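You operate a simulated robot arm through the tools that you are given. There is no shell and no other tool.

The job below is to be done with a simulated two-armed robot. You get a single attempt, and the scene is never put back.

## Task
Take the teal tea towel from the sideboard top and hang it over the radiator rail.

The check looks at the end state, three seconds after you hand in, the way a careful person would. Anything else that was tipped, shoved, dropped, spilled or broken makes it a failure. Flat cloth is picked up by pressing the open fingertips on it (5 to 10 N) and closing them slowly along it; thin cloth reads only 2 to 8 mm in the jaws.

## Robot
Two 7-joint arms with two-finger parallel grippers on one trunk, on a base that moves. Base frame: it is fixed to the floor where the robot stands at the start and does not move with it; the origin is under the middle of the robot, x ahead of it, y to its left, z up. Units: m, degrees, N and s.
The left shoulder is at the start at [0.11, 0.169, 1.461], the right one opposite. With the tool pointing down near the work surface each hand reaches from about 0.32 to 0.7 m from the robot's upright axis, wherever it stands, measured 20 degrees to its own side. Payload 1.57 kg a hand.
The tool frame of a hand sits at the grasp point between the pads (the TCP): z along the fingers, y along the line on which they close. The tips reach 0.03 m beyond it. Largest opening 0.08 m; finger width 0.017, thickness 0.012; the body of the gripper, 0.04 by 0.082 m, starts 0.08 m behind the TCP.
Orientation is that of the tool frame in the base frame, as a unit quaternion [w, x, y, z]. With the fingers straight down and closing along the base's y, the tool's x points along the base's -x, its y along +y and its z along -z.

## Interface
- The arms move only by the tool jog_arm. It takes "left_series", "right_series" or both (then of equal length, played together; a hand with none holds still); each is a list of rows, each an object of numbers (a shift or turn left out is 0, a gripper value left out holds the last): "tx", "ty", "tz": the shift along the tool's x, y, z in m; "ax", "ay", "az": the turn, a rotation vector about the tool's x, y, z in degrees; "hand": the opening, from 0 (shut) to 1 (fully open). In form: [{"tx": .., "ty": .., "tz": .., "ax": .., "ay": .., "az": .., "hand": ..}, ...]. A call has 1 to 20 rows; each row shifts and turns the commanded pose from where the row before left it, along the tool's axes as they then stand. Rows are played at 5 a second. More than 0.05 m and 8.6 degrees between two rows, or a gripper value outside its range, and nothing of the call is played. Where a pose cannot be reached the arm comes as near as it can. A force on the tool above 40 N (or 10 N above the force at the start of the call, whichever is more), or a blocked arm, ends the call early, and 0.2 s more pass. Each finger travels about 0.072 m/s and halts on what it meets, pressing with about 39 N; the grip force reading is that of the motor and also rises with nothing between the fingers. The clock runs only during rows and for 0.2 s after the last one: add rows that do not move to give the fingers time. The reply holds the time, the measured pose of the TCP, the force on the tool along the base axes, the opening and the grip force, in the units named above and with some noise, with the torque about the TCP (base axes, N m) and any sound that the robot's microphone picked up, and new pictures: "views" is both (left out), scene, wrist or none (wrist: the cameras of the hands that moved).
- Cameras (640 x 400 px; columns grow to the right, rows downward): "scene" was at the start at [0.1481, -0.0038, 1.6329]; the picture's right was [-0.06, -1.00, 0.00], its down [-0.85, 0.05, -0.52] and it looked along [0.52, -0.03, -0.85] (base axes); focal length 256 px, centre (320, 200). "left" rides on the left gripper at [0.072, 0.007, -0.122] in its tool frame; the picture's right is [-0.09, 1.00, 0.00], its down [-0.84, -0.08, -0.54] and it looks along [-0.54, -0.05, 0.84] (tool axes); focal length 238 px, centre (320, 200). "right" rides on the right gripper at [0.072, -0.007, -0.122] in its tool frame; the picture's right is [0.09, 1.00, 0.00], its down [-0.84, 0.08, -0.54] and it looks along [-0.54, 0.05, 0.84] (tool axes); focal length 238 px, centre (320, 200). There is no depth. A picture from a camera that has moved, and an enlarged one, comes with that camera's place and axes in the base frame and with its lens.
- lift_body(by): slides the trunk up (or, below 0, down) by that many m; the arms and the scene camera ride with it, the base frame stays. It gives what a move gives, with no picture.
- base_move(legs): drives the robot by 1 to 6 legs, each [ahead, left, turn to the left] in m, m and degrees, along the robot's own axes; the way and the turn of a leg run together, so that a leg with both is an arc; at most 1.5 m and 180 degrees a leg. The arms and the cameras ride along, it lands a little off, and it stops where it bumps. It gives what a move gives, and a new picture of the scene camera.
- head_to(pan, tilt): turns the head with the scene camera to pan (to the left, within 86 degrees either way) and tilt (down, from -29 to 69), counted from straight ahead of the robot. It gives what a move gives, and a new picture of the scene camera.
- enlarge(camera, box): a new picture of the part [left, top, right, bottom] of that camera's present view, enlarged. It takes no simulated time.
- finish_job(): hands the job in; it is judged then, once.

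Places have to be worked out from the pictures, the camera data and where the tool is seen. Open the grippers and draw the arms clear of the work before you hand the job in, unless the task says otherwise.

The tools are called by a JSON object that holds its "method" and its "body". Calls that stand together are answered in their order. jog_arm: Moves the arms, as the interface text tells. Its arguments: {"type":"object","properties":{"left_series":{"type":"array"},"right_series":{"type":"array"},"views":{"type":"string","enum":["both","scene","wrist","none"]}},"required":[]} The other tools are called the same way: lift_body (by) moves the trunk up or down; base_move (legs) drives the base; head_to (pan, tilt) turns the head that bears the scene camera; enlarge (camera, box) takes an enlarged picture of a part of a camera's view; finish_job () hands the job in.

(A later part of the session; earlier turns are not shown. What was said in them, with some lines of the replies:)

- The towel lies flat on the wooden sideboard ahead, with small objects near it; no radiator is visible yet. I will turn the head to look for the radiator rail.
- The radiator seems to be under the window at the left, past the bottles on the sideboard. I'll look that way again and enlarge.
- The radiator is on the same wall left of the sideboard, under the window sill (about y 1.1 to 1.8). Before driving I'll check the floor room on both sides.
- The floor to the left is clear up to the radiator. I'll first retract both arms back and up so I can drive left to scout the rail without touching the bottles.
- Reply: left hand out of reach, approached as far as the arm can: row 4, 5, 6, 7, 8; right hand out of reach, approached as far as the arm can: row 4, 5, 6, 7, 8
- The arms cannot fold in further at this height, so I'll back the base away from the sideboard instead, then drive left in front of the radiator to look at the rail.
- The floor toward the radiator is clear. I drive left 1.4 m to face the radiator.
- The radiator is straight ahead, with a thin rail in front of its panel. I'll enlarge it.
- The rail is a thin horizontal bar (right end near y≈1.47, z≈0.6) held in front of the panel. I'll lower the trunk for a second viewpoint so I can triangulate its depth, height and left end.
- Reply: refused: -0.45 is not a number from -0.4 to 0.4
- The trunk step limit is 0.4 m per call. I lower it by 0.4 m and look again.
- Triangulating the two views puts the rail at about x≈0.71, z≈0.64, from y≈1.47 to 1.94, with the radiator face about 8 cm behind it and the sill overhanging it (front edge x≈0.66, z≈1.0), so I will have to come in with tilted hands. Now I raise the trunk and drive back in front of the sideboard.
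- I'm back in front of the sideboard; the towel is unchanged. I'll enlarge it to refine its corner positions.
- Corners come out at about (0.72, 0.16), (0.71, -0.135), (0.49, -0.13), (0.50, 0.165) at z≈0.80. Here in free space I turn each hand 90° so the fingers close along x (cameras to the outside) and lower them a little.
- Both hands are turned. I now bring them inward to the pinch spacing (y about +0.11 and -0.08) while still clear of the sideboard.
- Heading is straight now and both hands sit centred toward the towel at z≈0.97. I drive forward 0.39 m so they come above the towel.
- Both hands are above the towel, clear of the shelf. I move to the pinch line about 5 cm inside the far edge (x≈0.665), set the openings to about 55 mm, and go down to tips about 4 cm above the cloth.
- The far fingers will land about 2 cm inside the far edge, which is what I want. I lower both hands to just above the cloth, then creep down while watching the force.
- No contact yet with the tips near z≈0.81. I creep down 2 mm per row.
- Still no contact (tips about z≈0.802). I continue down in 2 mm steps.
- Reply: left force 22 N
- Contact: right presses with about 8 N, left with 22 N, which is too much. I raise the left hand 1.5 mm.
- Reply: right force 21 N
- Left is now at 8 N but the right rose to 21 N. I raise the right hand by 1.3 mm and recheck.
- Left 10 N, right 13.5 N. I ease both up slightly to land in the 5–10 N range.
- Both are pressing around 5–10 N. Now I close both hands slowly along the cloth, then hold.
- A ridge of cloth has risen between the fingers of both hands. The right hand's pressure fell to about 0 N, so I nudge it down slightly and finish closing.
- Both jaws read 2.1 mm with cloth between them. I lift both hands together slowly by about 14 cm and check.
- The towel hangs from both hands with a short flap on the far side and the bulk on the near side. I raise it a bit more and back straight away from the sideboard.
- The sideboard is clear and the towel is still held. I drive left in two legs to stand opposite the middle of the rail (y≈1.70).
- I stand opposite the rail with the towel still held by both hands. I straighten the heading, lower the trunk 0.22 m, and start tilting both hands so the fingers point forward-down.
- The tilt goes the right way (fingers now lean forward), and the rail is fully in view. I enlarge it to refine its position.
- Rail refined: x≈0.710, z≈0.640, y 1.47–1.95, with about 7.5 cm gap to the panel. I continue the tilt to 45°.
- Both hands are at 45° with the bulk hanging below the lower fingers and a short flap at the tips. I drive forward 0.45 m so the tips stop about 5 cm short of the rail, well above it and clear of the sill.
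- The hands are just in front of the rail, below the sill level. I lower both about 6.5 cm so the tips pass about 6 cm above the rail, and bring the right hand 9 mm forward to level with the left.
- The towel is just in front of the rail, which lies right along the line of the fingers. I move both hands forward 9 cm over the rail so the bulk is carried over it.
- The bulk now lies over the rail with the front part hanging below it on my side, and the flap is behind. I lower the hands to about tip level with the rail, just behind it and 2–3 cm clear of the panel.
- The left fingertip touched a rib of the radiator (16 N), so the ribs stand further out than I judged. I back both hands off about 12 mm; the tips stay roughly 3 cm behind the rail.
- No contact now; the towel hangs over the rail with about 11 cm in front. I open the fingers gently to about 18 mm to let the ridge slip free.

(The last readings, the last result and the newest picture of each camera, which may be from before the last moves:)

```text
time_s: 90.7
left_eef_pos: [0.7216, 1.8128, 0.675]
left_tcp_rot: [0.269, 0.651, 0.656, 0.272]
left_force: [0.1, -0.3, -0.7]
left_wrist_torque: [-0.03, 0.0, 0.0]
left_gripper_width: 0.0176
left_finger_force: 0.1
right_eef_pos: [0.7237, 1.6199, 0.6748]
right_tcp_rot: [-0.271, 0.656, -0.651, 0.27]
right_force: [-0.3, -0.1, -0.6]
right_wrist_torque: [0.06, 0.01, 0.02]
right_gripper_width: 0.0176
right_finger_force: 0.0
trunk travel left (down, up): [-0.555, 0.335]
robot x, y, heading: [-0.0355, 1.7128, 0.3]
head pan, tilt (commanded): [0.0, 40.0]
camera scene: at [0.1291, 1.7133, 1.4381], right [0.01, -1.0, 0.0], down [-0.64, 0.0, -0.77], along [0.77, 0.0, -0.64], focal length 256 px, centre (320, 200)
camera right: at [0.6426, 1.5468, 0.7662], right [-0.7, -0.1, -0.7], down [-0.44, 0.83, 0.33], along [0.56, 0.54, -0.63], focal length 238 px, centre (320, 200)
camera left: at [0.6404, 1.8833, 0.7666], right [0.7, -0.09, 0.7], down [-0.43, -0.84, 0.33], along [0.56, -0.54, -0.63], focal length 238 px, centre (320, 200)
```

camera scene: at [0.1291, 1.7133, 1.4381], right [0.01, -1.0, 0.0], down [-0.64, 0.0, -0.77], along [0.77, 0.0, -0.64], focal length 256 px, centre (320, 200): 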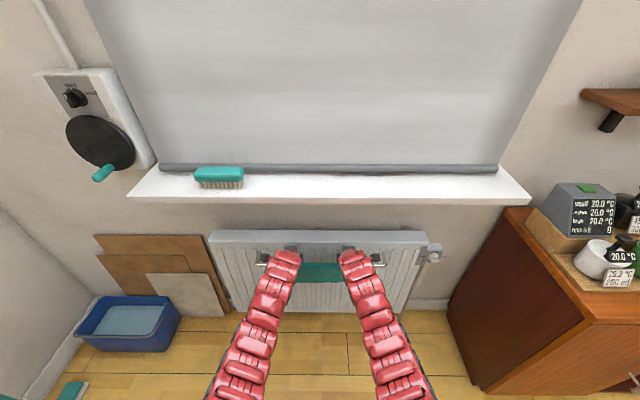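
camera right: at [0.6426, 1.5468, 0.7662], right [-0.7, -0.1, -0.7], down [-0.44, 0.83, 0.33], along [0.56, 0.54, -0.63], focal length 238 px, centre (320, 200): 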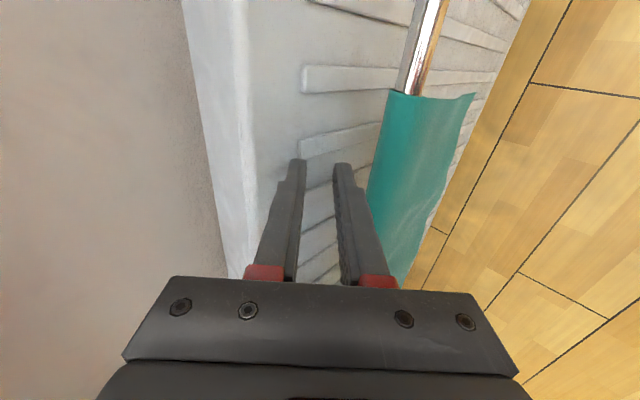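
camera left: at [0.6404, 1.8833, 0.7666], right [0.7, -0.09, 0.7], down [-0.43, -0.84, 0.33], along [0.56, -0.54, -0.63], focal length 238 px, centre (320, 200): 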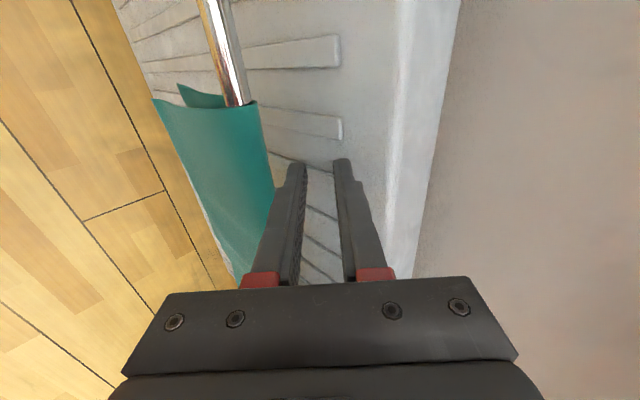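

The towel has dropped neatly over the rail, with both ends hanging and no cloth left in the jaws. I withdraw both hands up and back, away from the rail.

{"method": "jog_arm", "body": {"left_series": [{"tz": -0.0095, "ty": 0.0026}, {"tz": -0.0193, "ty": 0.0052}, {"tz": -0.0193, "ty": 0.0052}, {"tz": -0.0193, "ty": 0.0052}, {"tz": -0.0193, "ty": 0.0052}, {"tz": -0.0193, "ty": 0.0052}, {}], "right_series": [{"tz": -0.0095, "ty": -0.0026}, {"tz": -0.0193, "ty": -0.0052}, {"tz": -0.0193, "ty": -0.0052}, {"tz": -0.0193, "ty": -0.0052}, {"tz": -0.0193, "ty": -0.0052}, {"tz": -0.0193, "ty": -0.0052}, {}], "views": "both"}}

```text
time_s: 92.3
left_eef_pos: [0.6683, 1.8122, 0.77]
left_tcp_rot: [0.269, 0.652, 0.655, 0.272]
left_force: [0.4, 0.1, -0.7]
left_wrist_torque: [0.02, -0.01, 0.01]
left_gripper_width: 0.0176
left_finger_force: 0.1
right_eef_pos: [0.6694, 1.6216, 0.7707]
right_tcp_rot: [-0.272, 0.655, -0.652, 0.27]
right_force: [1.2, -0.7, 0.8]
right_wrist_torque: [-0.01, 0.0, 0.0]
right_gripper_width: 0.0174
right_finger_force: 0.1
trunk travel left (down, up): [-0.555, 0.335]
robot x, y, heading: [-0.0367, 1.712, 0.2]
head pan, tilt (commanded): [0.0, 40.0]
camera scene: at [0.1294, 1.7133, 1.4381], right [0.01, -1.0, 0.0], down [-0.64, 0.0, -0.77], along [0.77, 0.0, -0.64], focal length 256 px, centre (320, 200)
camera right: at [0.5878, 1.5476, 0.8614], right [-0.7, -0.1, -0.7], down [-0.44, 0.83, 0.33], along [0.56, 0.54, -0.63], focal length 238 px, centre (320, 200)
camera left: at [0.5862, 1.8827, 0.8619], right [0.7, -0.09, 0.7], down [-0.43, -0.84, 0.33], along [0.56, -0.54, -0.63], focal length 238 px, centre (320, 200)
```

scene: 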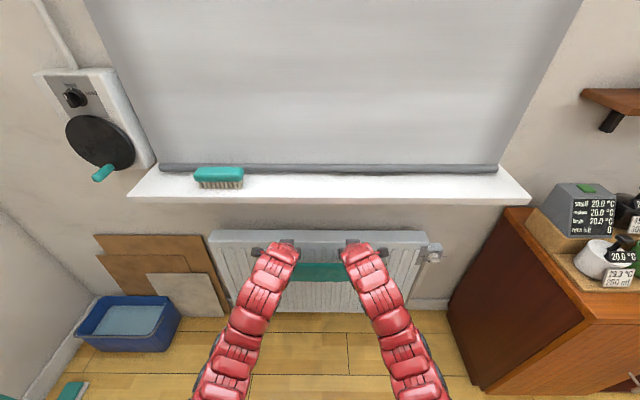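
right: 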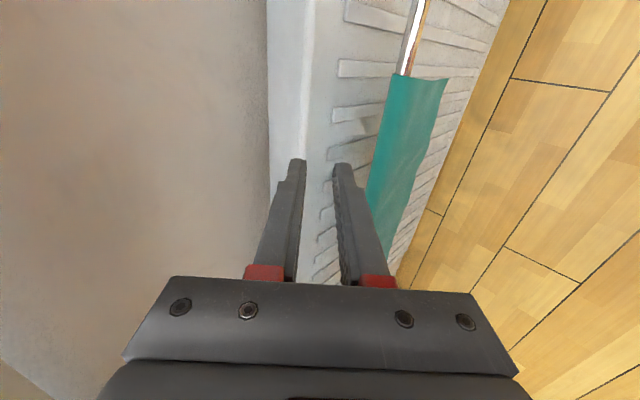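
left: 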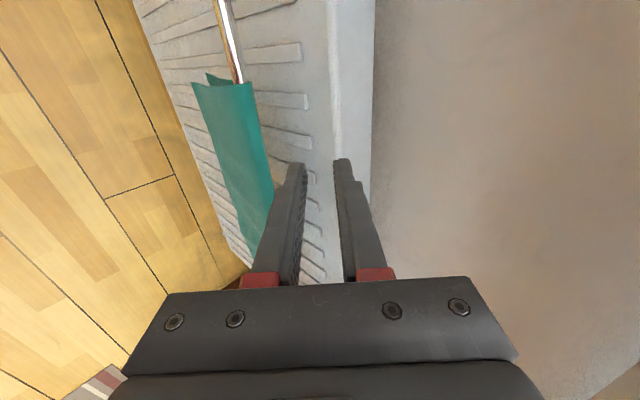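

The towel stays on the rail and the hands are clear. I back the base away and open the grippers fully, then inspect.

{"method": "base_move", "body": {"legs": [[-0.4, 0, 0]]}}

{"method": "jog_arm", "body": {"left_series": [{"hand": 1.0}, {}, {}, {}], "right_series": [{"hand": 1.0}, {}, {}, {}], "views": "both"}}

{"method": "enlarge", "body": {"camera": "scene", "box": [224, 150, 416, 270]}}

```text
time_s: 94.8
left_eef_pos: [0.2665, 1.8081, 0.7704]
left_tcp_rot: [0.27, 0.652, 0.655, 0.27]
left_force: [-0.5, -0.2, -0.3]
left_wrist_torque: [-0.03, 0.0, 0.03]
left_gripper_width: 0.0175
left_finger_force: 0.0
right_eef_pos: [0.2671, 1.6174, 0.7701]
right_tcp_rot: [-0.271, 0.654, -0.652, 0.27]
right_force: [-0.2, 0.5, -0.6]
right_wrist_torque: [0.02, -0.02, 0.04]
right_gripper_width: 0.0176
right_finger_force: 0.1
trunk travel left (down, up): [-0.555, 0.335]
robot x, y, heading: [-0.4372, 1.7112, 0.1]
head pan, tilt (commanded): [0.0, 40.0]
camera scene: at [-0.273, 1.711, 1.4382], right [0.0, -1.0, 0.0], down [-0.64, 0.0, -0.77], along [0.77, 0.0, -0.64], focal length 256 px, centre (320, 200)
```

scene: 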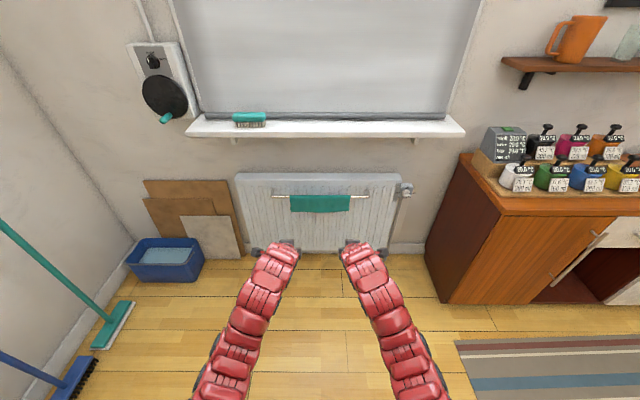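

```text
time_s: 95.8
left_eef_pos: [0.2677, 1.8078, 0.7706]
left_tcp_rot: [0.27, 0.652, 0.655, 0.27]
left_force: [0.1, 0.2, 0.0]
left_wrist_torque: [0.01, -0.03, 0.02]
left_gripper_width: 0.0803
left_finger_force: 0.0
right_eef_pos: [0.2663, 1.6177, 0.7699]
right_tcp_rot: [-0.271, 0.654, -0.652, 0.27]
right_force: [0.0, 0.5, -1.1]
right_wrist_torque: [0.0, -0.04, -0.02]
right_gripper_width: 0.08
right_finger_force: 0.1
trunk travel left (down, up): [-0.555, 0.335]
robot x, y, heading: [-0.4343, 1.7094, 0.3]
head pan, tilt (commanded): [0.0, 40.0]
camera scene: at [-0.2722, 1.711, 1.4381], right [0.0, -1.0, 0.0], down [-0.64, 0.0, -0.77], along [0.77, 0.0, -0.64], focal length 256 px, centre (320, 200)
camera right: at [0.186, 1.5441, 0.8614], right [-0.7, -0.09, -0.7], down [-0.44, 0.84, 0.33], along [0.56, 0.54, -0.63], focal length 238 px, centre (320, 200)
camera left: at [0.1853, 1.879, 0.862], right [0.7, -0.09, 0.7], down [-0.44, -0.84, 0.33], along [0.56, -0.54, -0.63], focal length 238 px, centre (320, 200)
```

scene: 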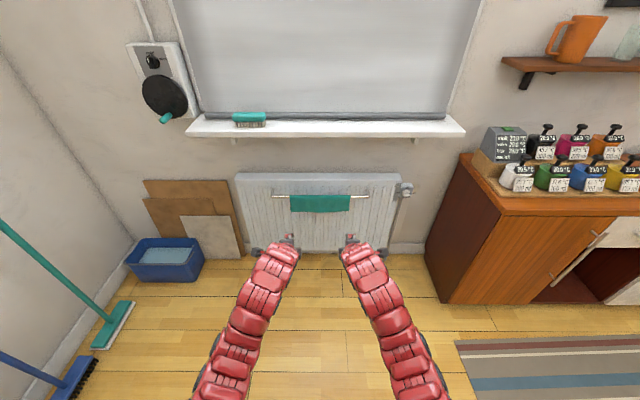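
right: 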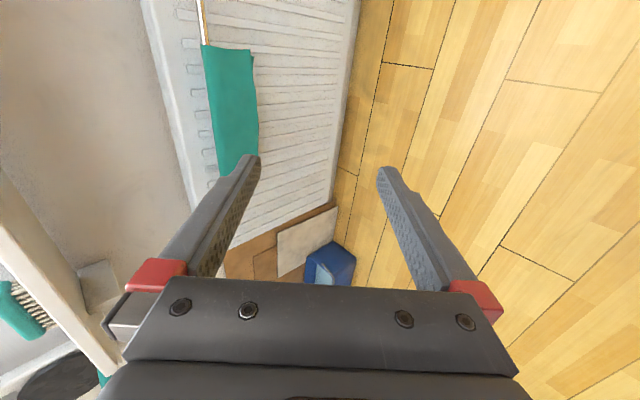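
left: 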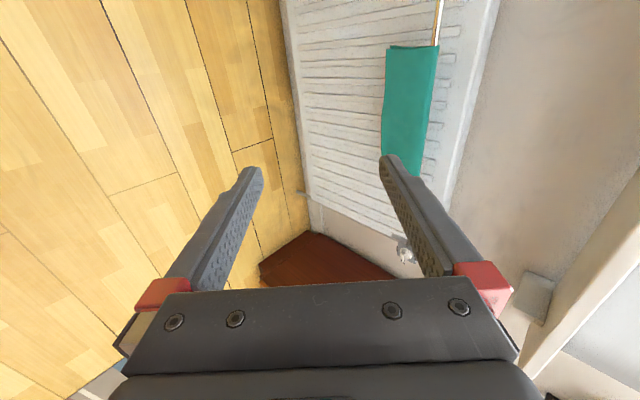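

```text
3.33 times, centred on (320, 210) of scene
camera zoom: at [-0.2722, 1.711, 1.4381], right [0.0, -1.0, 0.0], down [-0.64, 0.0, -0.77], along [0.77, 0.0, -0.64], focal length 855 px, centre (320, 167)
```

zoom: 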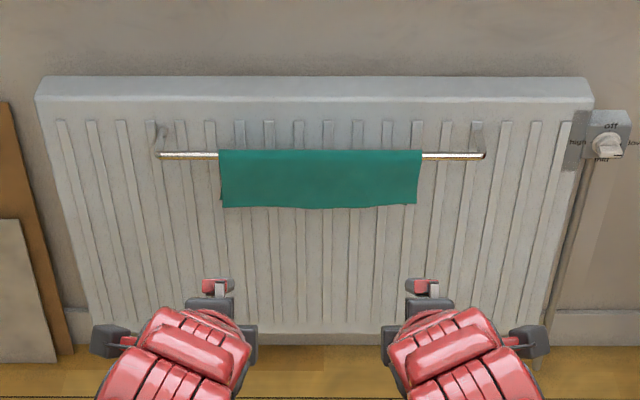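

The towel hangs squarely over the middle of the rail, about 10 cm in front and 12 cm behind. The grippers are open and clear, and nothing else in view has moved, so I hand the job in.

{"method": "finish_job", "body": {}}

```text
The job is handed in.
```

The teal tea towel is off the sideboard and hanging over the middle of the radiator rail, with about 10 cm in front and 12 cm behind. I've handed the job in.

While I was lowering the towel, the left fingertip touched a radiator rib at about 16 N. I backed both hands off about a centimetre before releasing. Nothing in the final pictures looked moved or damaged.

Both grippers are open, and the robot is about 0.4 m back from where it hung the towel.
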